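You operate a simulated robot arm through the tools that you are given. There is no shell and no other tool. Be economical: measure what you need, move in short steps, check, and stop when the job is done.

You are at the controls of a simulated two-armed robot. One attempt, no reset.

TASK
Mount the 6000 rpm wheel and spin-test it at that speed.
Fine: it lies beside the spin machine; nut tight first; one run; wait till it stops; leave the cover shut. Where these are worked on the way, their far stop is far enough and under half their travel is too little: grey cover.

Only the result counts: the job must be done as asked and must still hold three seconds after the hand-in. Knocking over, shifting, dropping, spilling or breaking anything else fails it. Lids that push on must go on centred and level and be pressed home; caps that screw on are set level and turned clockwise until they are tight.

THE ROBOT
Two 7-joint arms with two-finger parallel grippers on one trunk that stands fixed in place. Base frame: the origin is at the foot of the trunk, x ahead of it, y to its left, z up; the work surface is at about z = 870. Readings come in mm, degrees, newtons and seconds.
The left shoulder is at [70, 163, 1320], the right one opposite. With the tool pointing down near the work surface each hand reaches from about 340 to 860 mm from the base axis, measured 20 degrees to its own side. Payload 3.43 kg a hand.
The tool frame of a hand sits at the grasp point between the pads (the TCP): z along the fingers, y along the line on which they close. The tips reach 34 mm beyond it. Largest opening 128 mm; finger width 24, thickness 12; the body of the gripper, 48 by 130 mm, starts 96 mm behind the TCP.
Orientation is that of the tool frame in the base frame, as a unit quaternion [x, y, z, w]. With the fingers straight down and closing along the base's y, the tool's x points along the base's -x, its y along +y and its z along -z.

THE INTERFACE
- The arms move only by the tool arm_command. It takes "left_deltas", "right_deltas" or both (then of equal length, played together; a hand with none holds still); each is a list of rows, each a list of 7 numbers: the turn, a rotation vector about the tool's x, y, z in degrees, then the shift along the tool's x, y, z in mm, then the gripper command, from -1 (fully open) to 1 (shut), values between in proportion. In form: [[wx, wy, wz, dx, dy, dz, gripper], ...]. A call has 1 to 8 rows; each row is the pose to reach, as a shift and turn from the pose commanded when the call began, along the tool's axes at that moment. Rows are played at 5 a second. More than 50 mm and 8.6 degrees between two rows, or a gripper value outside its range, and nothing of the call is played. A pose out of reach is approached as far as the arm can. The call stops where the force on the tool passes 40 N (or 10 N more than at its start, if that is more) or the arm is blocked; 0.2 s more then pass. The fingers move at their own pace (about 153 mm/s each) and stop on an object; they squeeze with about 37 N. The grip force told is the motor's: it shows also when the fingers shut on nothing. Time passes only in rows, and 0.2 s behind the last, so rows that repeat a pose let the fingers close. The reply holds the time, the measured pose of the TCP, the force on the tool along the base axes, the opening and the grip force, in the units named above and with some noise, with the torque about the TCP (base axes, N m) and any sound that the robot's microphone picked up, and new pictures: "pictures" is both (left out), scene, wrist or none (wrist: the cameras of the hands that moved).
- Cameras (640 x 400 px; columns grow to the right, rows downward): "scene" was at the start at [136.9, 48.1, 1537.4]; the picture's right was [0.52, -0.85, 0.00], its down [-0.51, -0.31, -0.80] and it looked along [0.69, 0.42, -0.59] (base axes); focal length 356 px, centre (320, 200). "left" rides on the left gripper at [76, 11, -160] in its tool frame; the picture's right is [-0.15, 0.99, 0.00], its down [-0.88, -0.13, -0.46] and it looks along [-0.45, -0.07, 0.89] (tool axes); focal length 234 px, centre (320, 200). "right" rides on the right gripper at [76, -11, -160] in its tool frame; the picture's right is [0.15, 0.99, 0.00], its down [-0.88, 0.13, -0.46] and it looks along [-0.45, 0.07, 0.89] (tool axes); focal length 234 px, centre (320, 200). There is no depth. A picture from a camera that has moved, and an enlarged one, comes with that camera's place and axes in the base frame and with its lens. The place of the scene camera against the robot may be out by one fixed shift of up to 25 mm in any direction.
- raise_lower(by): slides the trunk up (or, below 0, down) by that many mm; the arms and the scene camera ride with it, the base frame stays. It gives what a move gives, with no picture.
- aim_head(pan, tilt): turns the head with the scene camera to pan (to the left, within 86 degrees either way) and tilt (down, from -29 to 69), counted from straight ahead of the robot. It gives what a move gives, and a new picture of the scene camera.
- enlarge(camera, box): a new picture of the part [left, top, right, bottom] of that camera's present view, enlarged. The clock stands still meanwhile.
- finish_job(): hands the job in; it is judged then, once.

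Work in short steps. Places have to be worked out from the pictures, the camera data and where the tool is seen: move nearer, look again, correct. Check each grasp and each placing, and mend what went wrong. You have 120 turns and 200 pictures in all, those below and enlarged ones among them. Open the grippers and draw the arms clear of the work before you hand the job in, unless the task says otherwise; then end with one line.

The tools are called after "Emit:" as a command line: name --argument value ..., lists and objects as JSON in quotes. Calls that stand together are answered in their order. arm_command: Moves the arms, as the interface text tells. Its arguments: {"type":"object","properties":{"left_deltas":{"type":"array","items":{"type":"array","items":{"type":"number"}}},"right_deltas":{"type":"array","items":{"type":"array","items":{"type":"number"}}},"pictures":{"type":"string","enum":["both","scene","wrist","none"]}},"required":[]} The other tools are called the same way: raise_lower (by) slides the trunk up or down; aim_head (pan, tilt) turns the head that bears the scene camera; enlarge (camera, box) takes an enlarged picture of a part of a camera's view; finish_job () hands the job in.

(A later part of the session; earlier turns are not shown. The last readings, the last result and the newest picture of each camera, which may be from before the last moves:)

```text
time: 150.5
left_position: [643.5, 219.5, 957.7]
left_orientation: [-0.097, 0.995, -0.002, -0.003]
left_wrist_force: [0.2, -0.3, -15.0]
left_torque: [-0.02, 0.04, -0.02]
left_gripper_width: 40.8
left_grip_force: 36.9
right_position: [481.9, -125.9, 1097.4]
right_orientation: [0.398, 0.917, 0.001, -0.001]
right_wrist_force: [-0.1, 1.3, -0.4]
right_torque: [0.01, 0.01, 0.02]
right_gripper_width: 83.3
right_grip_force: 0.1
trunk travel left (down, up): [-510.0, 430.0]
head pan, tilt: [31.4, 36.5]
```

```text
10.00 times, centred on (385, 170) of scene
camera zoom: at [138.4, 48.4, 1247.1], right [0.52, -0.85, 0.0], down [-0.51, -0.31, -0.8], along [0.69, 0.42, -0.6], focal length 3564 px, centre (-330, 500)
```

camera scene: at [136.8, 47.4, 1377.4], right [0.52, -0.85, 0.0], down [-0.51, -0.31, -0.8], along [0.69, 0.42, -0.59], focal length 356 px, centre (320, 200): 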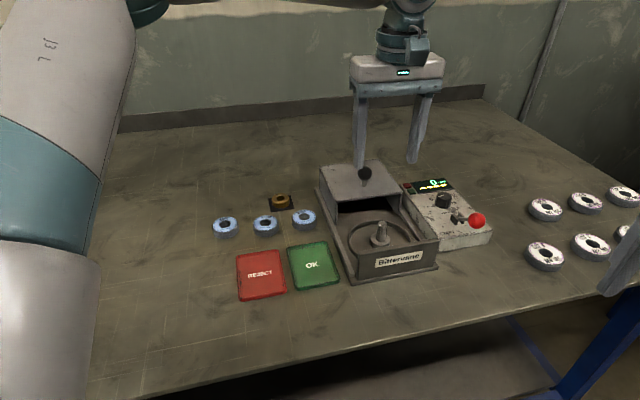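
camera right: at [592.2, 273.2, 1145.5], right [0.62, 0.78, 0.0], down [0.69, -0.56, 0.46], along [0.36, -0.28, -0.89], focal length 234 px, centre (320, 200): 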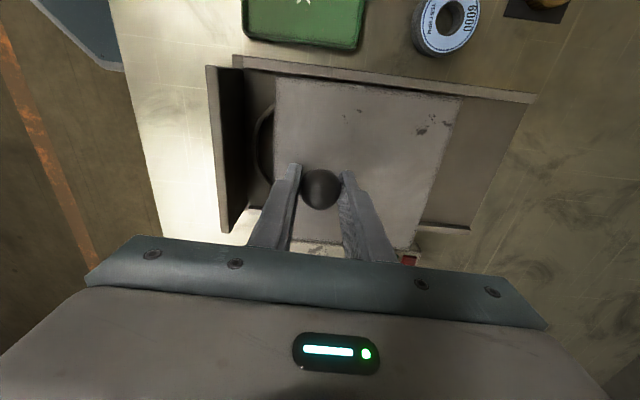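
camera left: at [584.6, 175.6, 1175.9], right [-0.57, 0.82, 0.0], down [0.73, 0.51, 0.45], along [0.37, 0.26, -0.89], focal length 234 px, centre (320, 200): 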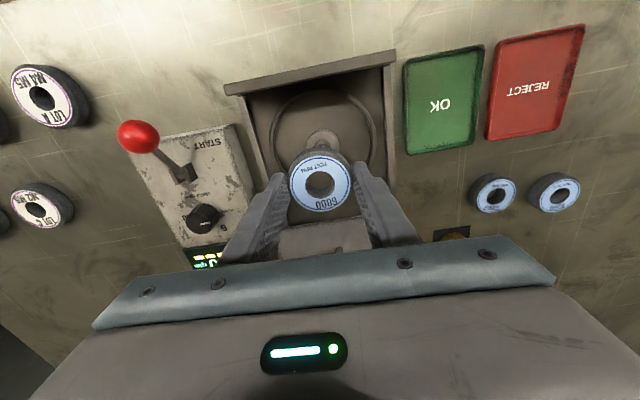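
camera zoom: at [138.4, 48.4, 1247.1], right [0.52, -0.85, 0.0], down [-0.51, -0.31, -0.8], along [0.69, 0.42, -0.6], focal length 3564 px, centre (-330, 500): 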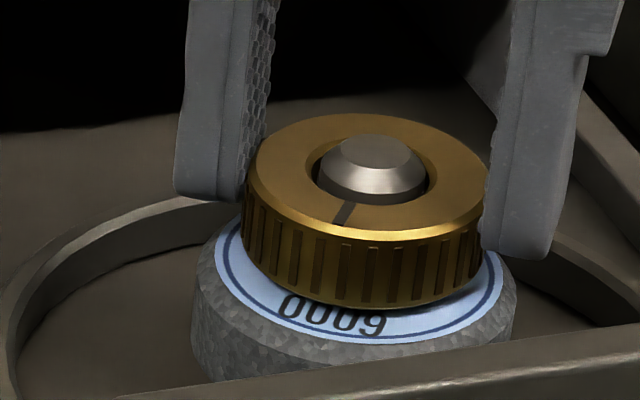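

Pull grows as I turn (about 3–4 mm per rev). Continuing clockwise with a small descent.

Emit:
arm_command --left_deltas '[[0, 0, 8.5, 0, 0, 0.1, 1], [0, 0, 17, 0, 0, 0.2, 1], [0, 0, 25.5, 0, 0, 0.3, 1], [0, 0, 34, 0, 0, 0.4, 1], [0, 0, 42.5, 0, 0, 0.5, 1], [0, 0, 51, 0, 0, 0.6, 1], [0, 0, 59.5, 0, 0, 0.7, 1], [0, 0, 68, 0, 0, 0.8, 1]]' --pictures "none"

Emit:
arm_command --left_deltas '[[0, 0, 8.5, 0, 0, 0.1, 1], [0, 0, 17, 0, 0, 0.2, 1], [0, 0, 25.5, 0, 0, 0.3, 1], [0, 0, 34, 0, 0, 0.4, 1], [0, 0, 42.5, 0, 0, 0.5, 1], [0, 0, 51, 0, 0, 0.6, 1], [0, 0, 59.5, 0, 0, 0.7, 1], [0, 0, 68, 0, 0, 0.8, 1]]' --pictures "none"

Emit:
arm_command --left_deltas '[[0, 0, 8.5, 0, 0, 0.1, 1], [0, 0, 17, 0, 0, 0.2, 1], [0, 0, 25.5, 0, 0, 0.3, 1], [0, 0, 34, 0, 0, 0.4, 1], [0, 0, 42.5, 0, 0, 0.5, 1], [0, 0, 51, 0, 0, 0.6, 1], [0, 0, 59.5, 0, 0, 0.7, 1], [0, 0, 68, 0, 0, 0.8, 1]]' --pictures "none"

Emit:
enlarge --camera "scene" --box '[355, 150, 415, 190]'

```text
time: 152.3
left_position: [643.8, 219.4, 957.6]
left_orientation: [0.475, 0.88, -0.003, -0.001]
left_wrist_force: [0.2, 0.6, -12.4]
left_torque: [0.06, -0.01, 0.01]
left_gripper_width: 40.8
left_grip_force: 36.5
right_position: [482.0, -125.2, 1097.7]
right_orientation: [0.398, 0.917, 0.0, 0.0]
right_wrist_force: [-0.4, -0.3, 0.0]
right_torque: [-0.01, 0.0, 0.0]
right_gripper_width: 83.1
right_grip_force: 0.1
trunk travel left (down, up): [-510.0, 430.0]
head pan, tilt: [31.4, 36.5]
```

```text
time: 154.1
left_position: [643.8, 220.7, 956.9]
left_orientation: [0.886, 0.464, -0.002, 0.001]
left_wrist_force: [0.1, 1.3, -7.8]
left_torque: [0.03, -0.01, 0.02]
left_gripper_width: 41.1
left_grip_force: 37.3
right_position: [480.3, -126.1, 1098.5]
right_orientation: [0.399, 0.917, 0.002, 0.0]
right_wrist_force: [1.0, 0.1, 0.2]
right_torque: [0.01, -0.01, 0.0]
right_gripper_width: 83.4
right_grip_force: 0.0
trunk travel left (down, up): [-510.0, 430.0]
head pan, tilt: [31.4, 36.5]
```

```text
time: 155.9
left_position: [643.6, 218.7, 956.1]
left_orientation: [0.994, -0.111, -0.001, 0.003]
left_wrist_force: [1.5, 1.0, -3.1]
left_torque: [0.06, -0.12, -0.01]
left_gripper_width: 41.0
left_grip_force: 37.1
right_position: [480.9, -126.7, 1098.0]
right_orientation: [0.398, 0.917, 0.0, 0.001]
right_wrist_force: [0.4, -0.2, 0.2]
right_torque: [0.02, 0.02, 0.01]
right_gripper_width: 83.4
right_grip_force: 0.0
trunk travel left (down, up): [-510.0, 430.0]
head pan, tilt: [31.4, 36.5]
```

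```text
10.00 times, centred on (385, 170) of scene
camera zoom: at [137.4, 48.0, 1247.3], right [0.52, -0.85, 0.0], down [-0.51, -0.31, -0.8], along [0.69, 0.42, -0.59], focal length 3564 px, centre (-330, 500)
```

zoom: 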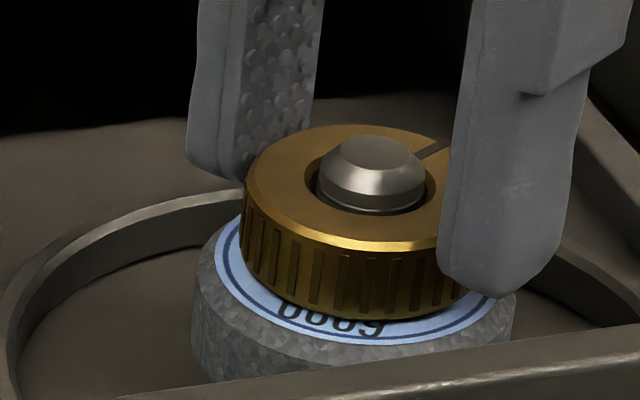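

Nut is now ~1 mm above seat. Quick lift check of where the stop is now.

Emit:
arm_command --left_deltas '[[0, 0, 0, 0, 0, -2, 1], [0, 0, 0, 0, 0, -3, 1], [0, 0, 0, 0, 0, -3, 1]]' --pictures "none"

Emit:
enlarge --camera "scene" --box '[355, 150, 415, 190]'

```text
time: 156.7
left_position: [643.6, 219.8, 958.3]
left_orientation: [0.994, -0.11, -0.003, 0.002]
left_wrist_force: [-0.5, -0.2, -11.9]
left_torque: [0.03, 0.0, 0.01]
left_gripper_width: 41.2
left_grip_force: 37.0
right_position: [480.7, -126.1, 1097.7]
right_orientation: [0.399, 0.917, 0.001, -0.002]
right_wrist_force: [0.3, 0.3, -0.7]
right_torque: [0.01, -0.05, 0.01]
right_gripper_width: 83.1
right_grip_force: 0.0
trunk travel left (down, up): [-510.0, 430.0]
head pan, tilt: [31.4, 36.5]
```

```text
10.00 times, centred on (385, 170) of scene
camera zoom: at [138.2, 48.3, 1247.1], right [0.52, -0.85, 0.0], down [-0.51, -0.31, -0.8], along [0.69, 0.42, -0.6], focal length 3564 px, centre (-330, 500)
```

zoom: 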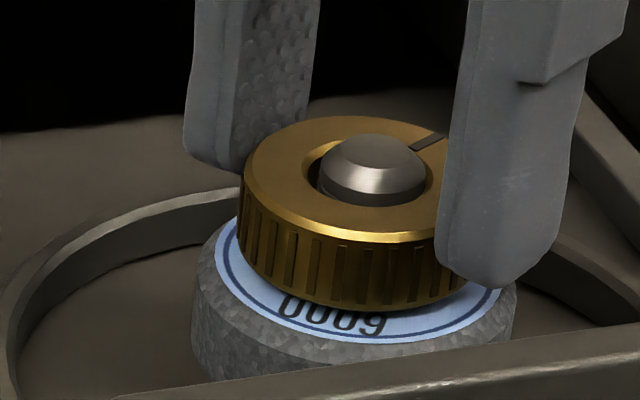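

Force vs height looks like a spring to the seat, independent of further turning — perhaps it saturated as "tight". Test: turn counter-clockwise in 34° steps under slight lift to see when it frees, then I'll re-tighten fully.

Emit:
arm_command --left_deltas '[[0, 0, -8.5, 0, 0, 0, 1], [0, 0, -17, 0, 0, 0, 1], [0, 0, -25.5, 0, 0, 0, 1], [0, 0, -34, 0, 0, 0, 1]]' --pictures "none"

Emit:
arm_command --left_deltas '[[0, 0, -8.5, 0, 0, 0, 1], [0, 0, -17, 0, 0, 0, 1], [0, 0, -25.5, 0, 0, 0, 1], [0, 0, -34, 0, 0, 0, 1]]' --pictures "none"

Emit:
arm_command --left_deltas '[[0, 0, -8.5, 0, 0, 0, 1], [0, 0, -17, 0, 0, 0, 1], [0, 0, -25.5, 0, 0, 0, 1], [0, 0, -34, 0, 0, 0, 1]]' --pictures "none"

Emit:
arm_command --left_deltas '[[0, 0, -8.5, 0, 0, 0, 1], [0, 0, -17, 0, 0, 0, 1], [0, 0, -25.5, 0, 0, 0, 1], [0, 0, -34, 0, 0, 0, 1]]' --pictures "none"

Emit:
arm_command --left_deltas '[[0, 0, -8.5, 0, 0, 0, 1], [0, 0, -17, 0, 0, 0, 1], [0, 0, -25.5, 0, 0, 0, 1], [0, 0, -34, 0, 0, 0, 1]]' --pictures "none"

Emit:
enlarge --camera "scene" --box '[355, 150, 415, 190]'

```text
time: 157.7
left_position: [644.3, 220.2, 957.8]
left_orientation: [0.982, 0.187, -0.003, 0.001]
left_wrist_force: [-0.2, 0.7, -16.6]
left_torque: [-0.02, 0.0, -0.02]
left_gripper_width: 41.2
left_grip_force: 36.7
right_position: [480.4, -126.7, 1097.9]
right_orientation: [0.399, 0.917, 0.002, 0.0]
right_wrist_force: [0.3, -0.3, -0.3]
right_torque: [0.01, 0.03, -0.03]
right_gripper_width: 83.2
right_grip_force: 0.1
trunk travel left (down, up): [-510.0, 430.0]
head pan, tilt: [31.4, 36.5]
```

```text
time: 158.7
left_position: [643.9, 220.7, 957.9]
left_orientation: [0.885, 0.466, -0.003, 0.001]
left_wrist_force: [-0.2, -0.7, -17.4]
left_torque: [0.0, -0.04, -0.01]
left_gripper_width: 41.1
left_grip_force: 36.7
right_position: [480.6, -126.6, 1097.5]
right_orientation: [0.399, 0.917, 0.0, 0.0]
right_wrist_force: [0.3, -0.5, 0.1]
right_torque: [0.02, -0.02, 0.04]
right_gripper_width: 83.1
right_grip_force: 0.0
trunk travel left (down, up): [-510.0, 430.0]
head pan, tilt: [31.4, 36.5]
```

```text
time: 159.7
left_position: [644.4, 219.6, 958.2]
left_orientation: [0.71, 0.705, -0.005, 0.0]
left_wrist_force: [0.0, 1.2, -16.1]
left_torque: [0.03, 0.0, 0.03]
left_gripper_width: 41.3
left_grip_force: 37.1
right_position: [482.4, -127.0, 1098.4]
right_orientation: [0.398, 0.917, -0.001, -0.001]
right_wrist_force: [0.8, -0.4, 0.8]
right_torque: [-0.02, 0.01, 0.0]
right_gripper_width: 83.3
right_grip_force: 0.0
trunk travel left (down, up): [-510.0, 430.0]
head pan, tilt: [31.4, 36.5]
```

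```text
time: 160.7
left_position: [642.4, 219.4, 960.3]
left_orientation: [0.473, 0.881, -0.003, 0.0]
left_wrist_force: [-0.1, 0.2, -1.7]
left_torque: [0.01, 0.02, -0.01]
left_gripper_width: 41.2
left_grip_force: 36.7
right_position: [480.0, -126.5, 1098.8]
right_orientation: [0.399, 0.917, 0.001, 0.001]
right_wrist_force: [-1.0, 0.0, -0.2]
right_torque: [-0.02, -0.01, 0.0]
right_gripper_width: 83.2
right_grip_force: 0.1
trunk travel left (down, up): [-510.0, 430.0]
head pan, tilt: [31.4, 36.5]
```

```text
time: 161.7
left_position: [642.8, 220.2, 959.3]
left_orientation: [0.194, 0.981, -0.003, -0.001]
left_wrist_force: [0.2, -1.2, -1.0]
left_torque: [0.01, 0.02, 0.01]
left_gripper_width: 41.2
left_grip_force: 36.9
right_position: [479.5, -127.7, 1098.7]
right_orientation: [0.398, 0.917, 0.0, 0.001]
right_wrist_force: [1.0, -0.2, 0.3]
right_torque: [-0.01, -0.03, 0.01]
right_gripper_width: 83.3
right_grip_force: 0.1
trunk travel left (down, up): [-510.0, 430.0]
head pan, tilt: [31.4, 36.5]
```

```text
10.00 times, centred on (385, 170) of scene
camera zoom: at [137.0, 48.0, 1247.3], right [0.52, -0.85, 0.0], down [-0.51, -0.31, -0.8], along [0.69, 0.42, -0.59], focal length 3564 px, centre (-330, 500)
```

zoom: 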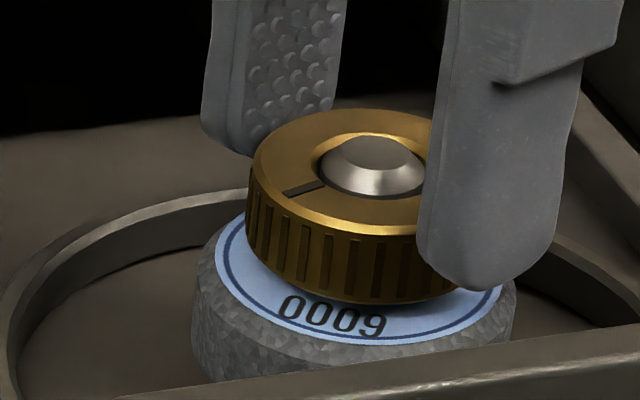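

It frees after ~120° regardless of ~480° clockwise beforehand, so the thread saturates: ~120° clockwise is fully tight. Re-seat the nut and turn clockwise ~187° with light pressure.

Emit:
arm_command --left_deltas '[[0, 0, 0, 0, 0, 2.5, 1], [0, 0, 0, 0, 0, 5, 1], [0, 0, 8.5, 0, 0, 5, 1], [0, 0, 17, 0, 0, 5, 1], [0, 0, 25.5, 0, 0, 5, 1], [0, 0, 34, 0, 0, 5, 1], [0, 0, 42.5, 0, 0, 5, 1], [0, 0, 51, 0, 0, 5, 1]]' --pictures "none"

Emit:
arm_command --left_deltas '[[0, 0, 8.5, 0, 0, 0, 1], [0, 0, 17, 0, 0, 0, 1], [0, 0, 25.5, 0, 0, 0, 1], [0, 0, 34, 0, 0, 0, 1], [0, 0, 42.5, 0, 0, 0, 1], [0, 0, 51, 0, 0, 0, 1], [0, 0, 59.5, 0, 0, 0, 1], [0, 0, 68, 0, 0, 0, 1]]' --pictures "none"

Emit:
arm_command --left_deltas '[[0, 0, 8.5, 0, 0, 0, 1], [0, 0, 17, 0, 0, 0, 1], [0, 0, 25.5, 0, 0, 0, 1], [0, 0, 34, 0, 0, 0, 1], [0, 0, 42.5, 0, 0, 0, 1], [0, 0, 51, 0, 0, 0, 1], [0, 0, 59.5, 0, 0, 0, 1], [0, 0, 66, 0, 0, 0, 1]]' --pictures "none"

Emit:
enlarge --camera "scene" --box '[355, 150, 415, 190]'

```text
time: 163.5
left_position: [642.9, 218.5, 955.2]
left_orientation: [0.6, 0.8, -0.003, 0.0]
left_wrist_force: [4.4, 4.0, 13.0]
left_torque: [0.35, -0.18, 0.09]
left_gripper_width: 40.8
left_grip_force: 36.8
right_position: [480.2, -126.3, 1099.4]
right_orientation: [0.398, 0.917, 0.001, 0.001]
right_wrist_force: [-0.3, -0.6, 0.4]
right_torque: [0.02, -0.03, -0.02]
right_gripper_width: 83.1
right_grip_force: 0.1
trunk travel left (down, up): [-510.0, 430.0]
head pan, tilt: [31.4, 36.5]
```

```text
time: 165.3
left_position: [641.5, 218.9, 955.6]
left_orientation: [0.945, 0.328, -0.002, 0.001]
left_wrist_force: [9.1, 4.6, 9.1]
left_torque: [0.27, -0.41, 0.09]
left_gripper_width: 41.0
left_grip_force: 36.3
right_position: [480.2, -127.2, 1098.1]
right_orientation: [0.398, 0.917, 0.001, 0.0]
right_wrist_force: [-0.7, 0.2, -0.5]
right_torque: [0.01, -0.01, -0.02]
right_gripper_width: 83.6
right_grip_force: 0.1
trunk travel left (down, up): [-510.0, 430.0]
head pan, tilt: [31.4, 36.5]
```

```text
time: 167.1
left_position: [643.5, 218.9, 954.7]
left_orientation: [0.971, -0.24, 0.0, 0.002]
left_wrist_force: [10.4, 4.0, 11.6]
left_torque: [0.2, -0.28, 0.06]
left_gripper_width: 41.3
left_grip_force: 37.0
right_position: [479.6, -127.6, 1098.3]
right_orientation: [0.399, 0.917, 0.0, 0.0]
right_wrist_force: [0.2, -0.2, -0.2]
right_torque: [-0.02, -0.02, -0.01]
right_gripper_width: 83.0
right_grip_force: 0.0
trunk travel left (down, up): [-510.0, 430.0]
head pan, tilt: [31.4, 36.5]
```

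```text
10.00 times, centred on (385, 170) of scene
camera zoom: at [137.0, 47.8, 1247.3], right [0.52, -0.85, 0.0], down [-0.51, -0.31, -0.8], along [0.69, 0.42, -0.59], focal length 3564 px, centre (-330, 500)
```

zoom: 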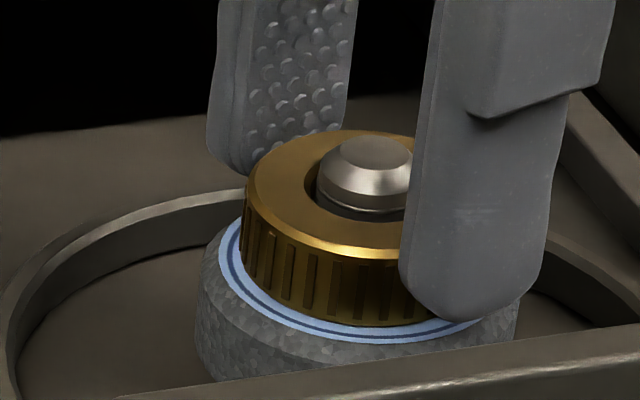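

Done ~187° clockwise. Release, raise, and inspect from above.

Emit:
arm_command --left_deltas '[[0, 0, 0, 0, 0, 0, 0.1], [0, 0, 0, 0, 0, 0, 0.1], [0, 0, 0, 0, 0, -30, 0.1], [0, 0, 0, 0, 0, -70, 0.1], [0, 0, -8, 0, 0, -90, 0.1], [0, 0, -16, 0, 0, -90, 0.1]]' --pictures "none"

Emit:
enlarge --camera "scene" --box '[340, 140, 430, 200]'

Emit:
enlarge --camera "left" --box '[290, 90, 350, 170]'

```text
time: 168.5
left_position: [641.8, 219.2, 1045.3]
left_orientation: [0.995, -0.1, 0.0, 0.003]
left_wrist_force: [-0.2, -1.0, 0.4]
left_torque: [0.01, 0.03, -0.04]
left_gripper_width: 57.7
left_grip_force: 0.0
right_position: [479.3, -126.9, 1099.4]
right_orientation: [0.399, 0.917, 0.0, 0.001]
right_wrist_force: [-0.6, -0.9, 0.2]
right_torque: [0.07, -0.03, -0.01]
right_gripper_width: 83.4
right_grip_force: 0.0
trunk travel left (down, up): [-510.0, 430.0]
head pan, tilt: [31.4, 36.5]
```

```text
6.67 times, centred on (385, 170) of scene
camera zoom: at [136.2, 47.7, 1247.5], right [0.52, -0.85, 0.0], down [-0.51, -0.31, -0.8], along [0.69, 0.42, -0.59], focal length 2376 px, centre (-113, 400)
```

zoom: 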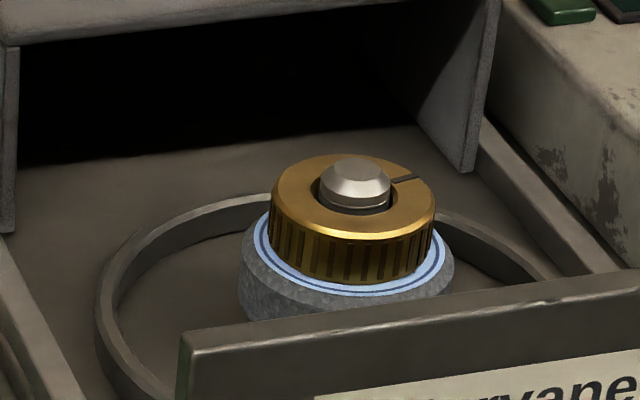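

```text
5.00 times, centred on (320, 130) of left
camera zoom: at [712.8, 193.9, 1204.9], right [-0.34, -0.94, 0.0], down [-0.84, 0.3, 0.46], along [-0.43, 0.15, -0.89], focal length 1171 px, centre (320, 550)
```

zoom: 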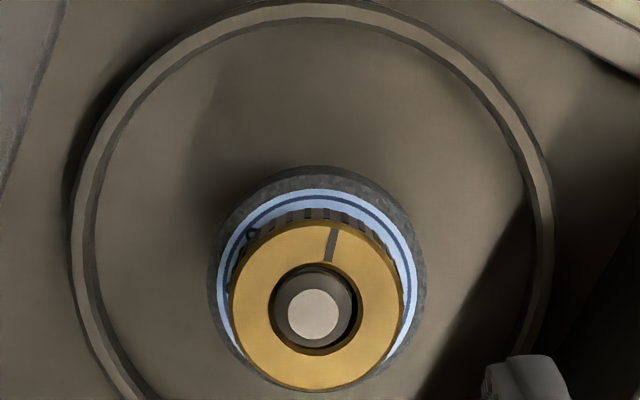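

Nut is seated, level and centred on the wheel. Now the left hand goes to the cover's ball to close it.

Emit:
arm_command --left_deltas '[[0, 0, -7.8, 9, -13.3, -15, -0.3], [0, 0, -15.6, 18, -26.6, -30, -0.3], [0, 0, -23.4, 27, -40, -35, -0.3], [0, 0, -31.2, 36, -53.3, -35, -0.3], [0, 0, -39, 45, -66.6, -35, -0.3], [0, 0, -46.8, 54, -80, -35, -0.3], [0, 0, -54.5, 62.7, -93.3, -35, -0.3]]' --pictures "wrist"

```text
time: 170.1
left_position: [687.7, 322.2, 1085.6]
left_orientation: [0.935, 0.355, -0.003, 0.001]
left_wrist_force: [-0.3, -1.1, 0.0]
left_torque: [0.0, 0.0, 0.02]
left_gripper_width: 83.1
left_grip_force: 0.1
left hand out of reach, approached as far as the arm can: row 1, 2, 3, 4, 5, 6, 7
right_position: [480.0, -127.1, 1098.5]
right_orientation: [0.398, 0.917, 0.0, 0.0]
right_wrist_force: [0.1, 0.1, -0.5]
right_torque: [0.02, 0.0, -0.01]
right_gripper_width: 83.1
right_grip_force: 0.1
trunk travel left (down, up): [-510.0, 430.0]
head pan, tilt: [31.4, 36.5]
camera left: at [750.5, 364.6, 1244.0], right [0.55, -0.84, 0.0], down [-0.74, -0.48, 0.46], along [-0.38, -0.25, -0.89], focal length 234 px, centre (320, 200)
```

left: 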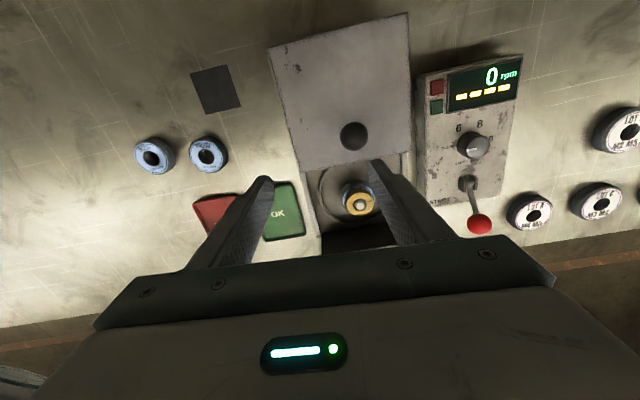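

This wrist winding limits reach. Unwinding 180° to yaw −43°.

Emit:
arm_command --left_deltas '[[0, 0, -8.5, 0, 0, 0, -0.3], [0, 0, -17, 0, 0, 0, -0.3], [0, 0, -25.5, 0, 0, 0, -0.3], [0, 0, -34, 0, 0, 0, -0.3], [0, 0, -42.5, 0, 0, 0, -0.3], [0, 0, -51, 0, 0, 0, -0.3], [0, 0, -59.5, 0, 0, 0, -0.3], [0, 0, -68, 0, 0, 0, -0.3]]' --pictures "none"

Emit:
arm_command --left_deltas '[[0, 0, -8.5, 0, 0, 0, -0.3], [0, 0, -17, 0, 0, 0, -0.3], [0, 0, -25.5, 0, 0, 0, -0.3], [0, 0, -34, 0, 0, 0, -0.3], [0, 0, -42.5, 0, 0, 0, -0.3], [0, 0, -51, 0, 0, 0, -0.3], [0, 0, -59.5, 0, 0, 0, -0.3], [0, 0, -68, 0, 0, 0, -0.3]]' --pictures "none"

Emit:
arm_command --left_deltas '[[0, 0, -8.5, 0, 0, 0, -0.3], [0, 0, -17, 0, 0, 0, -0.3], [0, 0, -25.5, 0, 0, 0, -0.3], [0, 0, -34, 0, 0, 0, -0.3], [0, 0, -42.5, 0, 0, 0, -0.3]]' --pictures "wrist"

```text
time: 171.9
left_position: [687.4, 323.4, 1085.7]
left_orientation: [0.566, 0.824, -0.002, 0.0]
left_wrist_force: [0.8, 0.1, -0.1]
left_torque: [-0.01, 0.03, -0.01]
left_gripper_width: 83.2
left_grip_force: 0.1
right_position: [479.7, -127.0, 1098.4]
right_orientation: [0.399, 0.917, 0.0, 0.0]
right_wrist_force: [0.1, 0.1, -0.1]
right_torque: [0.0, -0.02, 0.03]
right_gripper_width: 83.0
right_grip_force: 0.2
trunk travel left (down, up): [-510.0, 430.0]
head pan, tilt: [31.4, 36.5]
```

```text
time: 173.7
left_position: [688.5, 322.4, 1086.0]
left_orientation: [0.009, 1.0, -0.002, -0.002]
left_wrist_force: [0.4, 0.0, 0.2]
left_torque: [-0.01, 0.03, 0.0]
left_gripper_width: 83.2
left_grip_force: 0.1
right_position: [480.1, -128.0, 1099.0]
right_orientation: [0.399, 0.917, 0.001, 0.001]
right_wrist_force: [-0.6, -0.9, 0.6]
right_torque: [-0.03, -0.03, -0.02]
right_gripper_width: 83.1
right_grip_force: 0.0
trunk travel left (down, up): [-510.0, 430.0]
head pan, tilt: [31.4, 36.5]
```

```text
time: 174.9
left_position: [687.1, 323.3, 1084.8]
left_orientation: [-0.354, 0.935, -0.001, -0.002]
left_wrist_force: [0.3, 0.3, -0.4]
left_torque: [0.01, -0.03, -0.01]
left_gripper_width: 83.4
left_grip_force: 0.1
right_position: [479.9, -127.5, 1099.1]
right_orientation: [0.399, 0.917, 0.0, 0.0]
right_wrist_force: [-0.2, -0.3, 0.9]
right_torque: [0.0, -0.04, -0.02]
right_gripper_width: 83.2
right_grip_force: 0.1
trunk travel left (down, up): [-510.0, 430.0]
head pan, tilt: [31.4, 36.5]
camera left: at [622.4, 283.0, 1244.7], right [-0.55, 0.84, 0.0], down [0.75, 0.49, 0.45], along [0.38, 0.25, -0.89], focal length 234 px, centre (320, 200)
```

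left: 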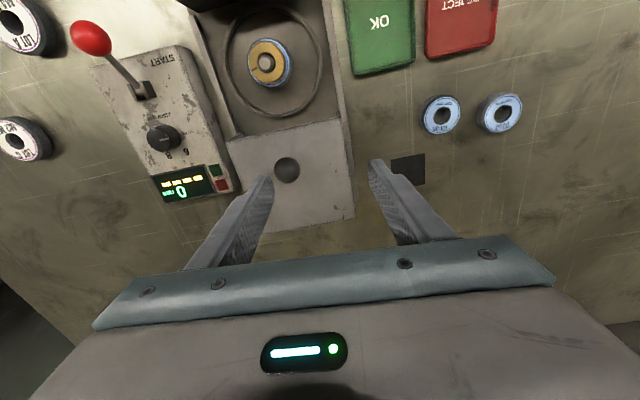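

Ball at (725,302). Moving over, lowering and gripping.

Emit:
arm_command --left_deltas '[[0, 0, 0, -14.8, -40, 0, -0.3], [0, 0, 0, -14.8, -40, 0, -0.3], [0, 0, 0, -14.8, -40, 45, -0.3]]' --pictures "wrist"

```text
time: 175.7
left_position: [713.2, 311.2, 1031.9]
left_orientation: [-0.353, 0.936, -0.003, -0.002]
left_wrist_force: [-0.1, 0.3, -0.7]
left_torque: [-0.01, 0.06, 0.02]
left_gripper_width: 83.1
left_grip_force: 0.0
left hand out of reach, approached as far as the arm can: row 1, 2, 3
right_position: [482.8, -126.5, 1096.7]
right_orientation: [0.399, 0.917, 0.001, -0.001]
right_wrist_force: [0.6, 0.6, -0.2]
right_torque: [0.0, 0.08, 0.0]
right_gripper_width: 83.3
right_grip_force: 0.0
trunk travel left (down, up): [-510.0, 430.0]
head pan, tilt: [31.4, 36.5]
camera left: at [648.4, 271.0, 1191.5], right [-0.54, 0.84, 0.0], down [0.75, 0.49, 0.45], along [0.38, 0.24, -0.89], focal length 234 px, centre (320, 200)
```

left: 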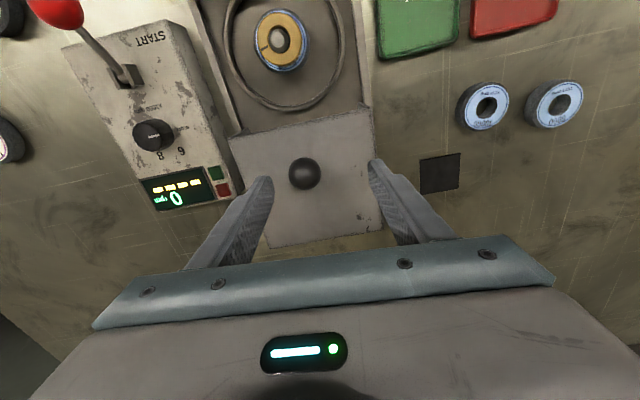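

The reach improves lower down. Descending with lateral correction (ball is 15 mm off centre, within the opening).

Emit:
arm_command --left_deltas '[[0, 0, 0, 0, -5, 20, -0.3], [0, 0, 0, -1, -14, 40, -0.3], [0, 0, 0, -1, -14, 47, -0.3]]' --pictures "none"

```text
time: 176.5
left_position: [717.4, 301.8, 986.9]
left_orientation: [-0.354, 0.935, -0.002, -0.001]
left_wrist_force: [0.1, 0.1, -0.7]
left_torque: [-0.02, 0.01, -0.01]
left_gripper_width: 83.1
left_grip_force: 0.2
left hand out of reach, approached as far as the arm can: row 2
right_position: [479.3, -127.5, 1098.8]
right_orientation: [0.399, 0.917, 0.001, 0.001]
right_wrist_force: [-0.4, 0.4, 0.1]
right_torque: [0.02, -0.01, -0.01]
right_gripper_width: 82.8
right_grip_force: 0.0
trunk travel left (down, up): [-510.0, 430.0]
head pan, tilt: [31.4, 36.5]
```

Almost on it. Small correction and close.

Emit:
arm_command --left_deltas '[[0, 0, 0, -3, -4, 0, -0.3], [0, 0, 0, -3, -4, 0, 1], [0, 0, 0, -3, -4, 0, 1], [0, 0, 0, -3, -4, 0, 1]]' --pictures "wrist"

```text
time: 177.5
left_position: [720.4, 297.1, 987.7]
left_orientation: [-0.353, 0.936, -0.001, -0.001]
left_wrist_force: [20.5, -21.0, 2.6]
left_torque: [-0.62, -0.2, -0.36]
left_gripper_width: 31.4
left_grip_force: 44.9
left hand out of reach, approached as far as the arm can: row 1, 2, 3, 4
right_position: [482.6, -129.5, 1096.8]
right_orientation: [0.398, 0.917, 0.002, -0.001]
right_wrist_force: [-0.7, 0.0, 0.4]
right_torque: [-0.02, -0.02, -0.04]
right_gripper_width: 83.2
right_grip_force: 0.0
trunk travel left (down, up): [-510.0, 430.0]
head pan, tilt: [31.4, 36.5]
camera left: at [654.6, 257.1, 1147.2], right [-0.54, 0.84, 0.0], down [0.75, 0.49, 0.45], along [0.38, 0.24, -0.89], focal length 234 px, centre (320, 200)
```

left: 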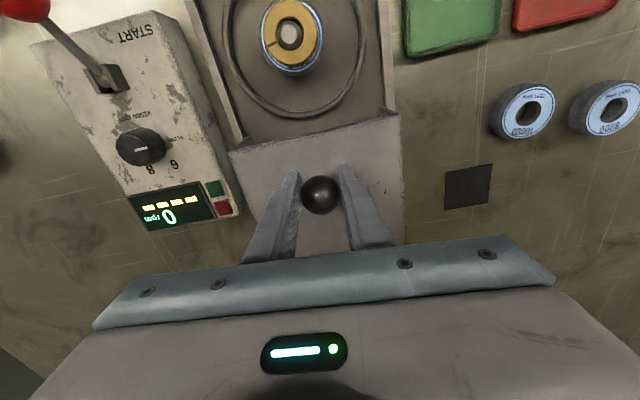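

Gripped. Sliding the cover closed along its true direction (≈45°) with a small overshoot to the stop.

Emit:
arm_command --left_deltas '[[0, 0, 0, 18, -1.2, 0, 1], [0, 0, 0, 36, -2.4, 0, 1], [0, 0, 0, 54, -3.6, 0, 1], [0, 0, 0, 72, -4.8, 0, 1], [0, 0, 0, 90, -6, 0, 1], [0, 0, 0, 108, -7.2, 0, 1], [0, 0, 0, 126, -8.4, 0, 1], [0, 0, 0, 141, -9.4, 0, 1]]' --pictures "both"

```text
time: 179.3
left_position: [622.1, 197.4, 986.4]
left_orientation: [-0.353, 0.936, -0.001, -0.003]
left_wrist_force: [19.6, -24.9, 6.7]
left_torque: [0.36, -0.82, -0.16]
left_gripper_width: 31.7
left_grip_force: 45.2
right_position: [481.2, -130.5, 1097.1]
right_orientation: [0.4, 0.917, 0.002, 0.0]
right_wrist_force: [-0.5, -0.5, 0.6]
right_torque: [0.0, 0.02, -0.01]
right_gripper_width: 82.9
right_grip_force: 0.0
trunk travel left (down, up): [-510.0, 430.0]
head pan, tilt: [31.4, 36.5]
camera scene: at [139.0, 43.8, 1247.2], right [0.52, -0.85, 0.0], down [-0.51, -0.31, -0.8], along [0.69, 0.42, -0.59], focal length 356 px, centre (320, 200)
camera left: at [555.7, 157.2, 1147.3], right [-0.54, 0.84, 0.0], down [0.75, 0.49, 0.45], along [0.38, 0.24, -0.89], focal length 234 px, centre (320, 200)
```

scene: 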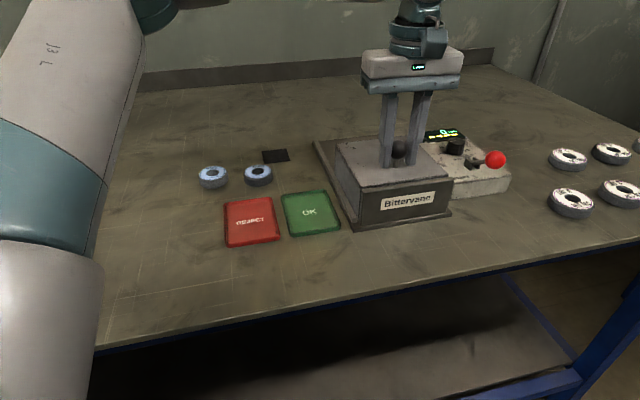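
left: 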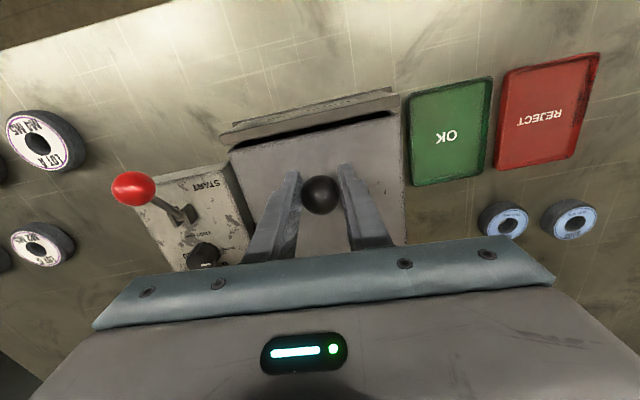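

Cover is back at its closed position (ball at 622,197). Release, lift and take a look at cover closure.

Emit:
arm_command --left_deltas '[[0, 0, 0, 0, 0, 0, -0.3], [0, 0, 0, 0, 0, 0, -0.3], [0, 0, 0, 0, 0, -45, -0.3], [0, 0, 0, 0, 0, -90, -0.3], [0, 0, 8.5, -15, -20, -110, -0.3], [0, 0, 17, -30, -40, -120, -0.3], [0, 0, 25.5, -45, -60, -120, -0.3], [0, 0, 34, -55, -75, -120, -0.3]]' --pictures "both"

```text
time: 181.1
left_position: [631.6, 243.6, 1093.1]
left_orientation: [-0.08, 0.997, -0.002, -0.001]
left_wrist_force: [0.0, 0.2, -0.5]
left_torque: [-0.01, 0.04, 0.01]
left_gripper_width: 83.4
left_grip_force: 0.0
left hand out of reach, approached as far as the arm can: row 4, 5, 6, 7, 8
right_position: [480.0, -125.9, 1098.6]
right_orientation: [0.399, 0.917, 0.0, 0.0]
right_wrist_force: [0.2, 0.1, 0.8]
right_torque: [-0.02, 0.03, 0.0]
right_gripper_width: 83.1
right_grip_force: 0.1
trunk travel left (down, up): [-510.0, 430.0]
head pan, tilt: [31.4, 36.5]
camera scene: at [136.9, 48.4, 1247.4], right [0.52, -0.85, 0.0], down [-0.51, -0.31, -0.8], along [0.69, 0.42, -0.59], focal length 356 px, centre (320, 200)
camera left: at [554.0, 244.8, 1252.1], right [-0.01, 1.0, 0.0], down [0.89, 0.01, 0.45], along [0.45, 0.0, -0.89], focal length 234 px, centre (320, 200)
```

scene: 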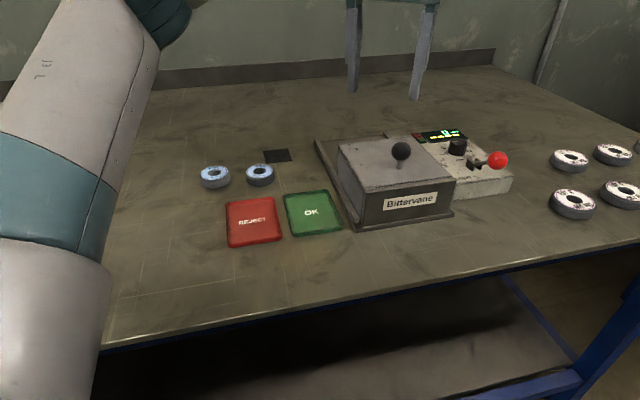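
left: 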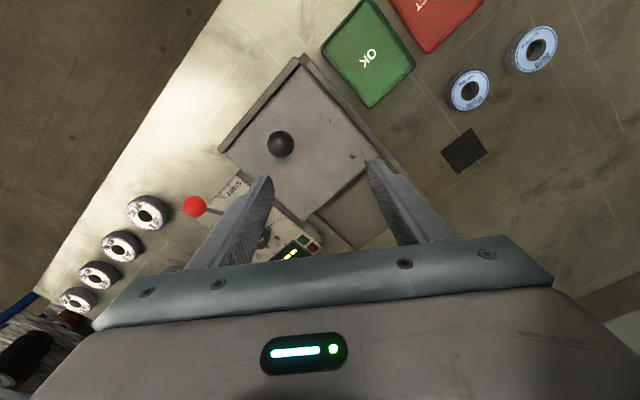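

Cover looks fully closed. The left arm can't reach inward to the panel, so I park it aside and bring the right hand toward the panel, unyawed.

Emit:
arm_command --left_deltas '[[0, 0, 0, 0, 0, -20, -0.3], [0, 0, 0, 10, 25, -40, -0.3], [0, 0, 0, 25, 55, -60, -0.3], [0, 0, 0, 40, 85, -60, -0.3], [0, 0, 0, 60, 120, -60, -0.3], [0, 0, 0, 80, 155, -60, -0.3], [0, 0, 0, 100, 190, -60, -0.3], [0, 0, 0, 110, 200, -60, -0.3]]' --right_deltas '[[0, 0, -8.5, -4, 23.6, 0, -0.3], [0, 0, -17, -8, 47.3, 0, -0.3], [0, 0, -25.5, -12, 71, 0, -0.3], [0, 0, -34, -16, 94.6, 0, -0.3], [0, 0, -42.5, -20, 118, 0, -0.3], [0, 0, -51, -24, 142, 0, -0.3], [0, 0, -59.5, -28, 166, 0, -0.3], [0, 0, -68, -32, 189, 0, -0.3]]' --pictures "none"

Emit:
arm_command --right_deltas '[[0, -7, 0, -16, 10, 5, -0.3], [0, -14, 0, -32, 20, 10, -0.3], [0, -21, 0, -48, 30, 15, -0.3], [0, -28, 0, -64, 40, 20, -0.3]]' --pictures "both"

```text
time: 182.9
left_position: [496.3, 430.5, 1152.0]
left_orientation: [-0.065, 0.998, -0.002, -0.001]
left_wrist_force: [-0.2, -0.7, -0.6]
left_torque: [-0.02, 0.03, 0.01]
left_gripper_width: 83.3
left_grip_force: 0.0
right_position: [638.5, -23.3, 1099.1]
right_orientation: [-0.182, 0.983, 0.001, 0.0]
right_wrist_force: [0.0, 0.5, 0.1]
right_torque: [-0.01, -0.01, -0.01]
right_gripper_width: 83.4
right_grip_force: 0.0
trunk travel left (down, up): [-510.0, 430.0]
head pan, tilt: [31.4, 36.5]
```

```text
time: 183.9
left_position: [496.7, 430.2, 1151.4]
left_orientation: [-0.064, 0.998, -0.002, -0.002]
left_wrist_force: [-0.3, 0.3, 0.0]
left_torque: [0.01, -0.01, 0.02]
left_gripper_width: 82.8
left_grip_force: 0.1
right_position: [684.9, 37.2, 1078.4]
right_orientation: [-0.177, 0.954, 0.045, 0.24]
right_wrist_force: [-0.7, 0.6, -0.8]
right_torque: [0.02, 0.01, 0.01]
right_gripper_width: 83.4
right_grip_force: 0.1
trunk travel left (down, up): [-510.0, 430.0]
head pan, tilt: [31.4, 36.5]
camera scene: at [137.1, 47.9, 1247.3], right [0.52, -0.85, 0.0], down [-0.51, -0.31, -0.8], along [0.69, 0.42, -0.59], focal length 356 px, centre (320, 200)
camera right: at [556.7, -23.9, 1183.6], right [-0.47, 0.88, -0.07], down [0.48, 0.32, 0.82], along [0.74, 0.35, -0.57], focal length 234 px, centre (320, 200)
```

scene: 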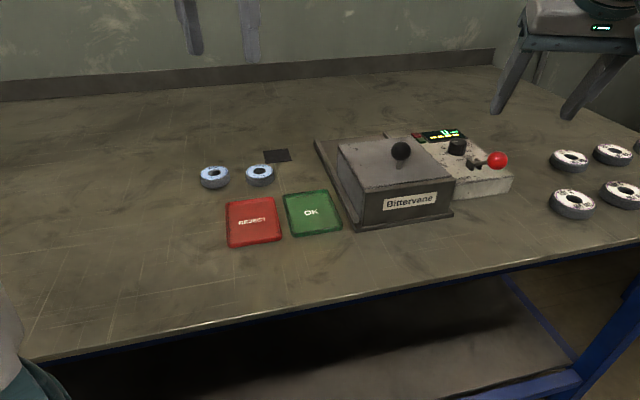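
right: 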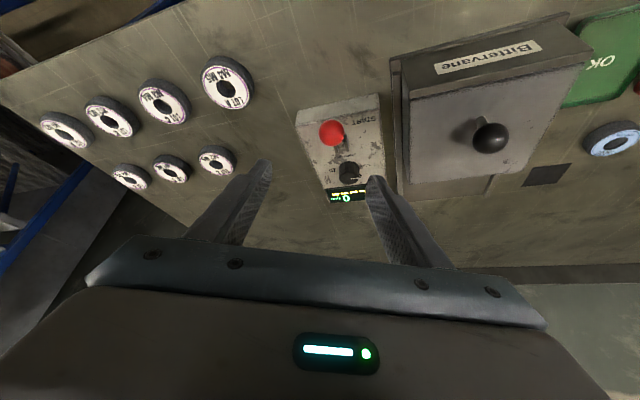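

Dial at ≈(802,140,915), lever ball ≈(724,64,950). Zooming on the panel.

Emit:
enlarge --camera "right" --box '[280, 90, 410, 220]'

Emit:
enlarge --camera "scene" --box '[375, 115, 525, 215]'

```text
3.08 times, centred on (345, 155) of right
camera zoom: at [556.7, -23.9, 1183.6], right [-0.47, 0.88, -0.07], down [0.48, 0.32, 0.82], along [0.74, 0.35, -0.57], focal length 720 px, centre (243, 338)
```

zoom: 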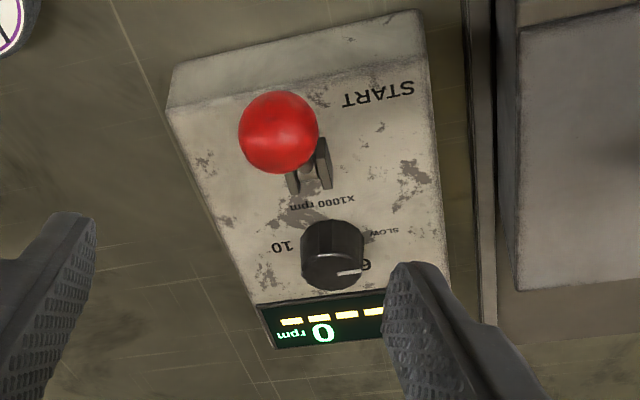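

```text
4.00 times, centred on (450, 165) of scene
camera zoom: at [137.1, 47.9, 1247.3], right [0.52, -0.85, 0.0], down [-0.51, -0.31, -0.8], along [0.69, 0.42, -0.59], focal length 1426 px, centre (-200, 340)
```

zoom: 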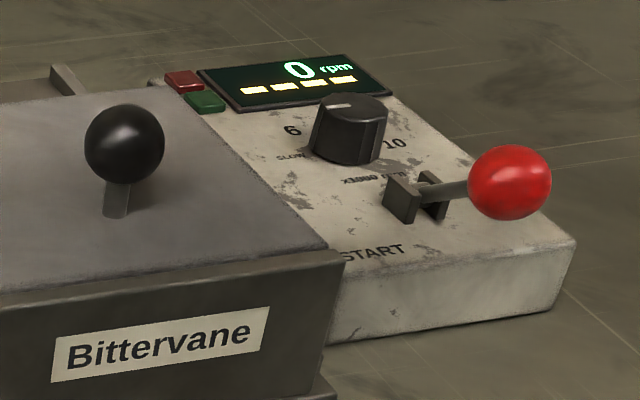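

Panel is flat; the dial needs +60° clockwise about vertical. I reorient the hand (tilt azimuth 51°) to a hover above the dial with a 60 mm opening.

Emit:
arm_command --right_deltas '[[-2.8, 0, -5.3, -10.7, 6.3, 25.4, 0.06], [-5.6, 0, -10.6, -21.4, 12.5, 50.8, 0.06], [-8.5, 0, -15.9, -32.1, 18.8, 76.1, 0.06], [-11.3, 0, -21.2, -42.8, 25, 101.5, 0.06], [-14.1, 0, -26.5, -53.5, 31.3, 126.9, 0.06]]' --pictures "none"

Emit:
arm_command --right_deltas '[[0, -4, 0, 0, 0, 0, 0.06], [0, -4, 0, 0, 0, 0, 0.06]]' --pictures "both"

```text
time: 185.1
left_position: [497.8, 429.2, 1151.1]
left_orientation: [-0.064, 0.998, -0.003, -0.002]
left_wrist_force: [-0.8, 0.0, 0.2]
left_torque: [-0.02, -0.01, 0.0]
left_gripper_width: 83.2
left_grip_force: 0.1
right_position: [767.0, 103.6, 997.3]
right_orientation: [-0.403, 0.883, 0.101, 0.22]
right_wrist_force: [-0.5, -0.5, -0.9]
right_torque: [0.0, 0.0, 0.04]
right_gripper_width: 60.2
right_grip_force: 0.0
right hand out of reach, approached as far as the arm can: row 5
trunk travel left (down, up): [-510.0, 430.0]
head pan, tilt: [31.4, 36.5]
```

```text
time: 185.7
left_position: [497.3, 431.3, 1152.4]
left_orientation: [-0.064, 0.998, -0.002, -0.001]
left_wrist_force: [-0.4, -0.4, 0.3]
left_torque: [0.02, -0.03, 0.0]
left_gripper_width: 83.6
left_grip_force: 0.1
right_position: [766.9, 104.4, 999.1]
right_orientation: [-0.414, 0.867, 0.118, 0.25]
right_wrist_force: [-0.6, 0.3, 0.7]
right_torque: [0.01, 0.0, -0.01]
right_gripper_width: 59.9
right_grip_force: 0.0
trunk travel left (down, up): [-510.0, 430.0]
head pan, tilt: [31.4, 36.5]
camera scene: at [136.5, 48.7, 1247.4], right [0.52, -0.85, 0.0], down [-0.51, -0.31, -0.8], along [0.69, 0.42, -0.59], focal length 356 px, centre (320, 200)
camera right: at [682.6, -18.8, 1093.0], right [-0.85, 0.53, -0.08], down [0.22, 0.47, 0.85], along [0.49, 0.71, -0.51], focal length 234 px, centre (320, 200)
```

scene: 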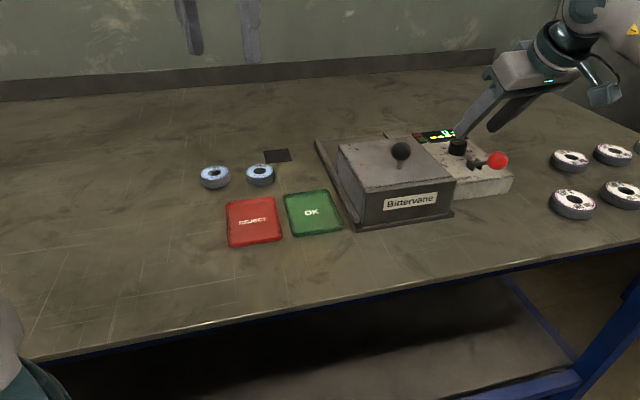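
right: 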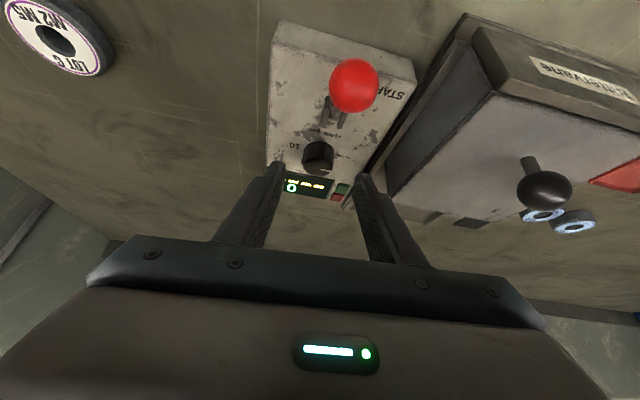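

Dial is nearly on the tool axis. Advancing 45 mm along the tool, then a closer look.

Emit:
arm_command --right_deltas '[[0, 0, 0, 1, -3.5, 15, 0.06], [0, 0, 0, 1, -3.5, 30, 0.06], [0, 0, 0, 1, -3.5, 45, 0.06], [0, 0, 0, 1, -3.5, 45, 0.06]]' --pictures "none"

Emit:
enlarge --camera "right" --box '[250, 90, 390, 230]'

Emit:
enlarge --camera "scene" --box '[400, 100, 520, 190]'

```text
time: 186.7
left_position: [498.4, 430.1, 1152.8]
left_orientation: [-0.065, 0.998, -0.002, -0.002]
left_wrist_force: [0.2, 0.6, 0.1]
left_torque: [0.0, 0.02, -0.03]
left_gripper_width: 83.0
left_grip_force: 0.1
right_position: [770.1, 105.5, 991.1]
right_orientation: [-0.413, 0.868, 0.119, 0.249]
right_wrist_force: [0.4, -0.4, 0.0]
right_torque: [0.06, 0.02, -0.01]
right_gripper_width: 60.3
right_grip_force: 0.1
right hand out of reach, approached as far as the arm can: row 1, 2, 3, 4
trunk travel left (down, up): [-510.0, 430.0]
head pan, tilt: [31.4, 36.5]
```

```text
2.86 times, centred on (320, 160) of right
camera zoom: at [686.0, -18.0, 1086.0], right [-0.85, 0.53, -0.08], down [0.22, 0.47, 0.85], along [0.49, 0.71, -0.51], focal length 669 px, centre (320, 314)
```

zoom: 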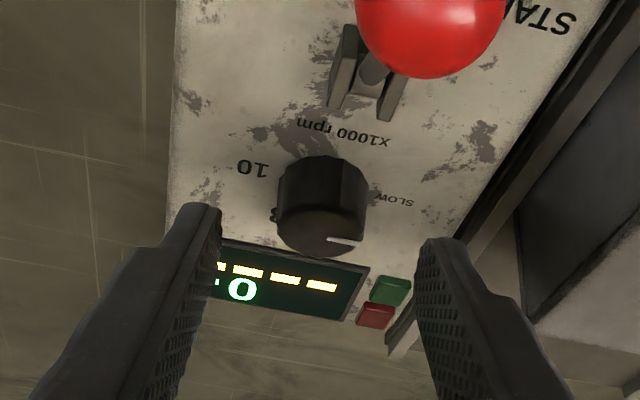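

```text
4.44 times, centred on (460, 145) of scene
camera zoom: at [136.8, 48.0, 1247.4], right [0.52, -0.85, 0.0], down [-0.51, -0.31, -0.8], along [0.69, 0.42, -0.59], focal length 1584 px, centre (-302, 444)
```

zoom: 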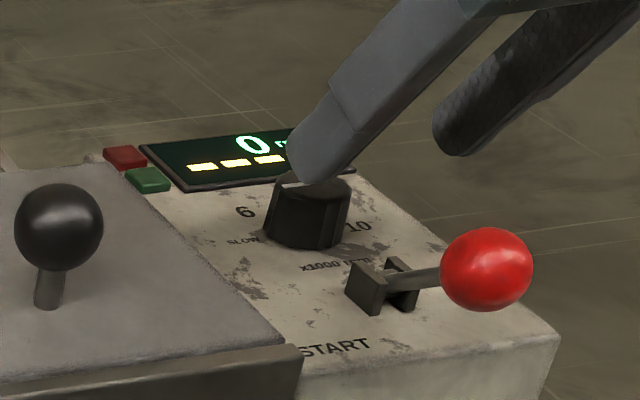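

Reach limited again since the shoulder is now too low for this pose. Raising the trunk 130 mm.

Emit:
raise_lower --by 130

Emit:
arm_command --right_deltas '[[0, 0, 0, 5, 0, 40, 0.06], [0, 0, 0, 10, 0, 80, 0.06], [0, 0, 0, 15, 0, 110, 0.06]]' --pictures "none"

```text
time: 188.2
left_position: [498.0, 430.4, 1281.6]
left_orientation: [-0.065, 0.998, -0.002, -0.001]
left_wrist_force: [-0.4, 0.3, -0.7]
left_torque: [0.0, 0.0, 0.0]
left_gripper_width: 83.0
left_grip_force: 0.1
right_position: [770.5, 104.2, 1121.4]
right_orientation: [-0.413, 0.867, 0.119, 0.25]
right_wrist_force: [-0.3, 0.4, -0.3]
right_torque: [0.0, 0.02, 0.0]
right_gripper_width: 59.9
right_grip_force: 0.1
trunk travel left (down, up): [-640.0, 300.0]
head pan, tilt: [31.4, 36.5]
```

```text
time: 189.1
left_position: [497.3, 433.1, 1280.5]
left_orientation: [-0.065, 0.998, -0.003, -0.003]
left_wrist_force: [-0.2, 0.3, -0.6]
left_torque: [-0.03, -0.06, 0.05]
left_gripper_width: 82.9
left_grip_force: 0.1
right_position: [786.2, 122.7, 1021.8]
right_orientation: [-0.413, 0.868, 0.118, 0.249]
right_wrist_force: [-0.8, -0.4, 0.4]
right_torque: [-0.03, -0.04, -0.07]
right_gripper_width: 59.9
right_grip_force: 0.1
right hand out of reach, approached as far as the arm can: row 1, 2, 3
trunk travel left (down, up): [-640.0, 300.0]
head pan, tilt: [31.4, 36.5]
```

Right arm's radius is about 660 mm, so more tilt is needed: 40°. Tilting 8° more, then descending vertically toward the dial.

Emit:
arm_command --right_deltas '[[0, -4, 0, 0, 0, 0, 0.06], [0, -8, 0, 0, 0, 0, 0.06]]' --pictures "none"

Emit:
arm_command --right_deltas '[[0, 0, 0, 15, 0, 20, 0.06], [0, 0, 0, 29, 0, 41, 0.06], [0, 0, 0, 29, 0, 41, 0.06]]' --pictures "none"

Emit:
enlarge --camera "right" --box '[250, 90, 390, 230]'

Emit:
enlarge --camera "scene" --box '[400, 140, 520, 230]'

```text
time: 189.7
left_position: [497.2, 429.8, 1281.9]
left_orientation: [-0.064, 0.998, -0.002, -0.002]
left_wrist_force: [0.4, 0.6, 0.7]
left_torque: [0.0, 0.01, 0.04]
left_gripper_width: 82.9
left_grip_force: 0.1
right_position: [784.5, 121.7, 1022.9]
right_orientation: [-0.404, 0.848, 0.148, 0.311]
right_wrist_force: [0.3, 0.7, 0.9]
right_torque: [-0.03, 0.03, 0.0]
right_gripper_width: 60.5
right_grip_force: 0.1
trunk travel left (down, up): [-640.0, 300.0]
head pan, tilt: [31.4, 36.5]
```

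```text
time: 190.4
left_position: [497.3, 429.9, 1283.0]
left_orientation: [-0.065, 0.998, -0.002, -0.001]
left_wrist_force: [-1.0, 0.0, 0.3]
left_torque: [0.0, 0.0, 0.02]
left_gripper_width: 83.5
left_grip_force: 0.1
right_position: [785.3, 126.0, 974.1]
right_orientation: [-0.404, 0.848, 0.147, 0.31]
right_wrist_force: [-1.0, 0.8, -0.2]
right_torque: [0.03, 0.0, -0.03]
right_gripper_width: 60.2
right_grip_force: 0.1
trunk travel left (down, up): [-640.0, 300.0]
head pan, tilt: [31.4, 36.5]
```

```text
2.86 times, centred on (320, 160) of right
camera zoom: at [693.9, -6.8, 1046.9], right [-0.84, 0.54, -0.09], down [0.14, 0.38, 0.92], along [0.53, 0.75, -0.39], focal length 669 px, centre (320, 314)
```

zoom: 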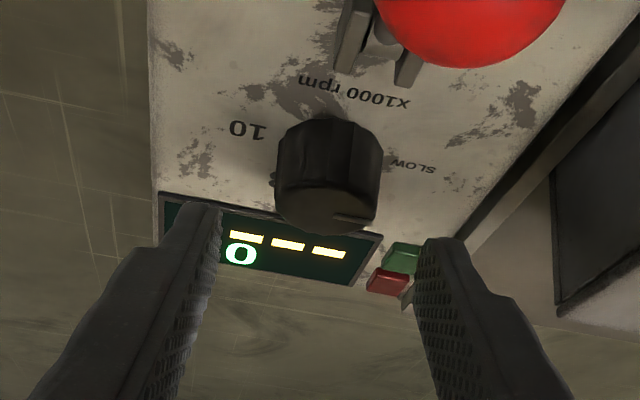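

```text
4.44 times, centred on (460, 185) of scene
camera zoom: at [136.6, 47.9, 1377.4], right [0.52, -0.85, 0.0], down [-0.51, -0.31, -0.8], along [0.69, 0.42, -0.59], focal length 1584 px, centre (-302, 267)
```

zoom: 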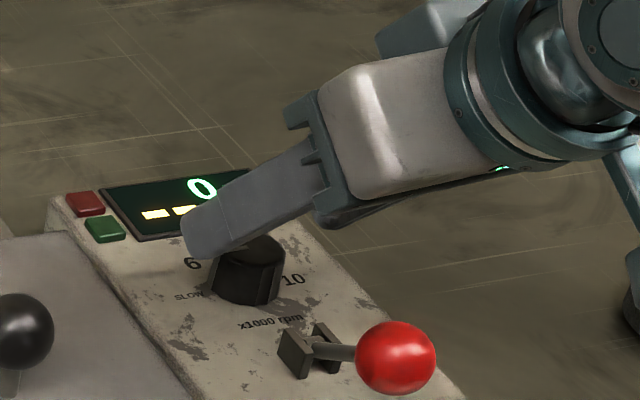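

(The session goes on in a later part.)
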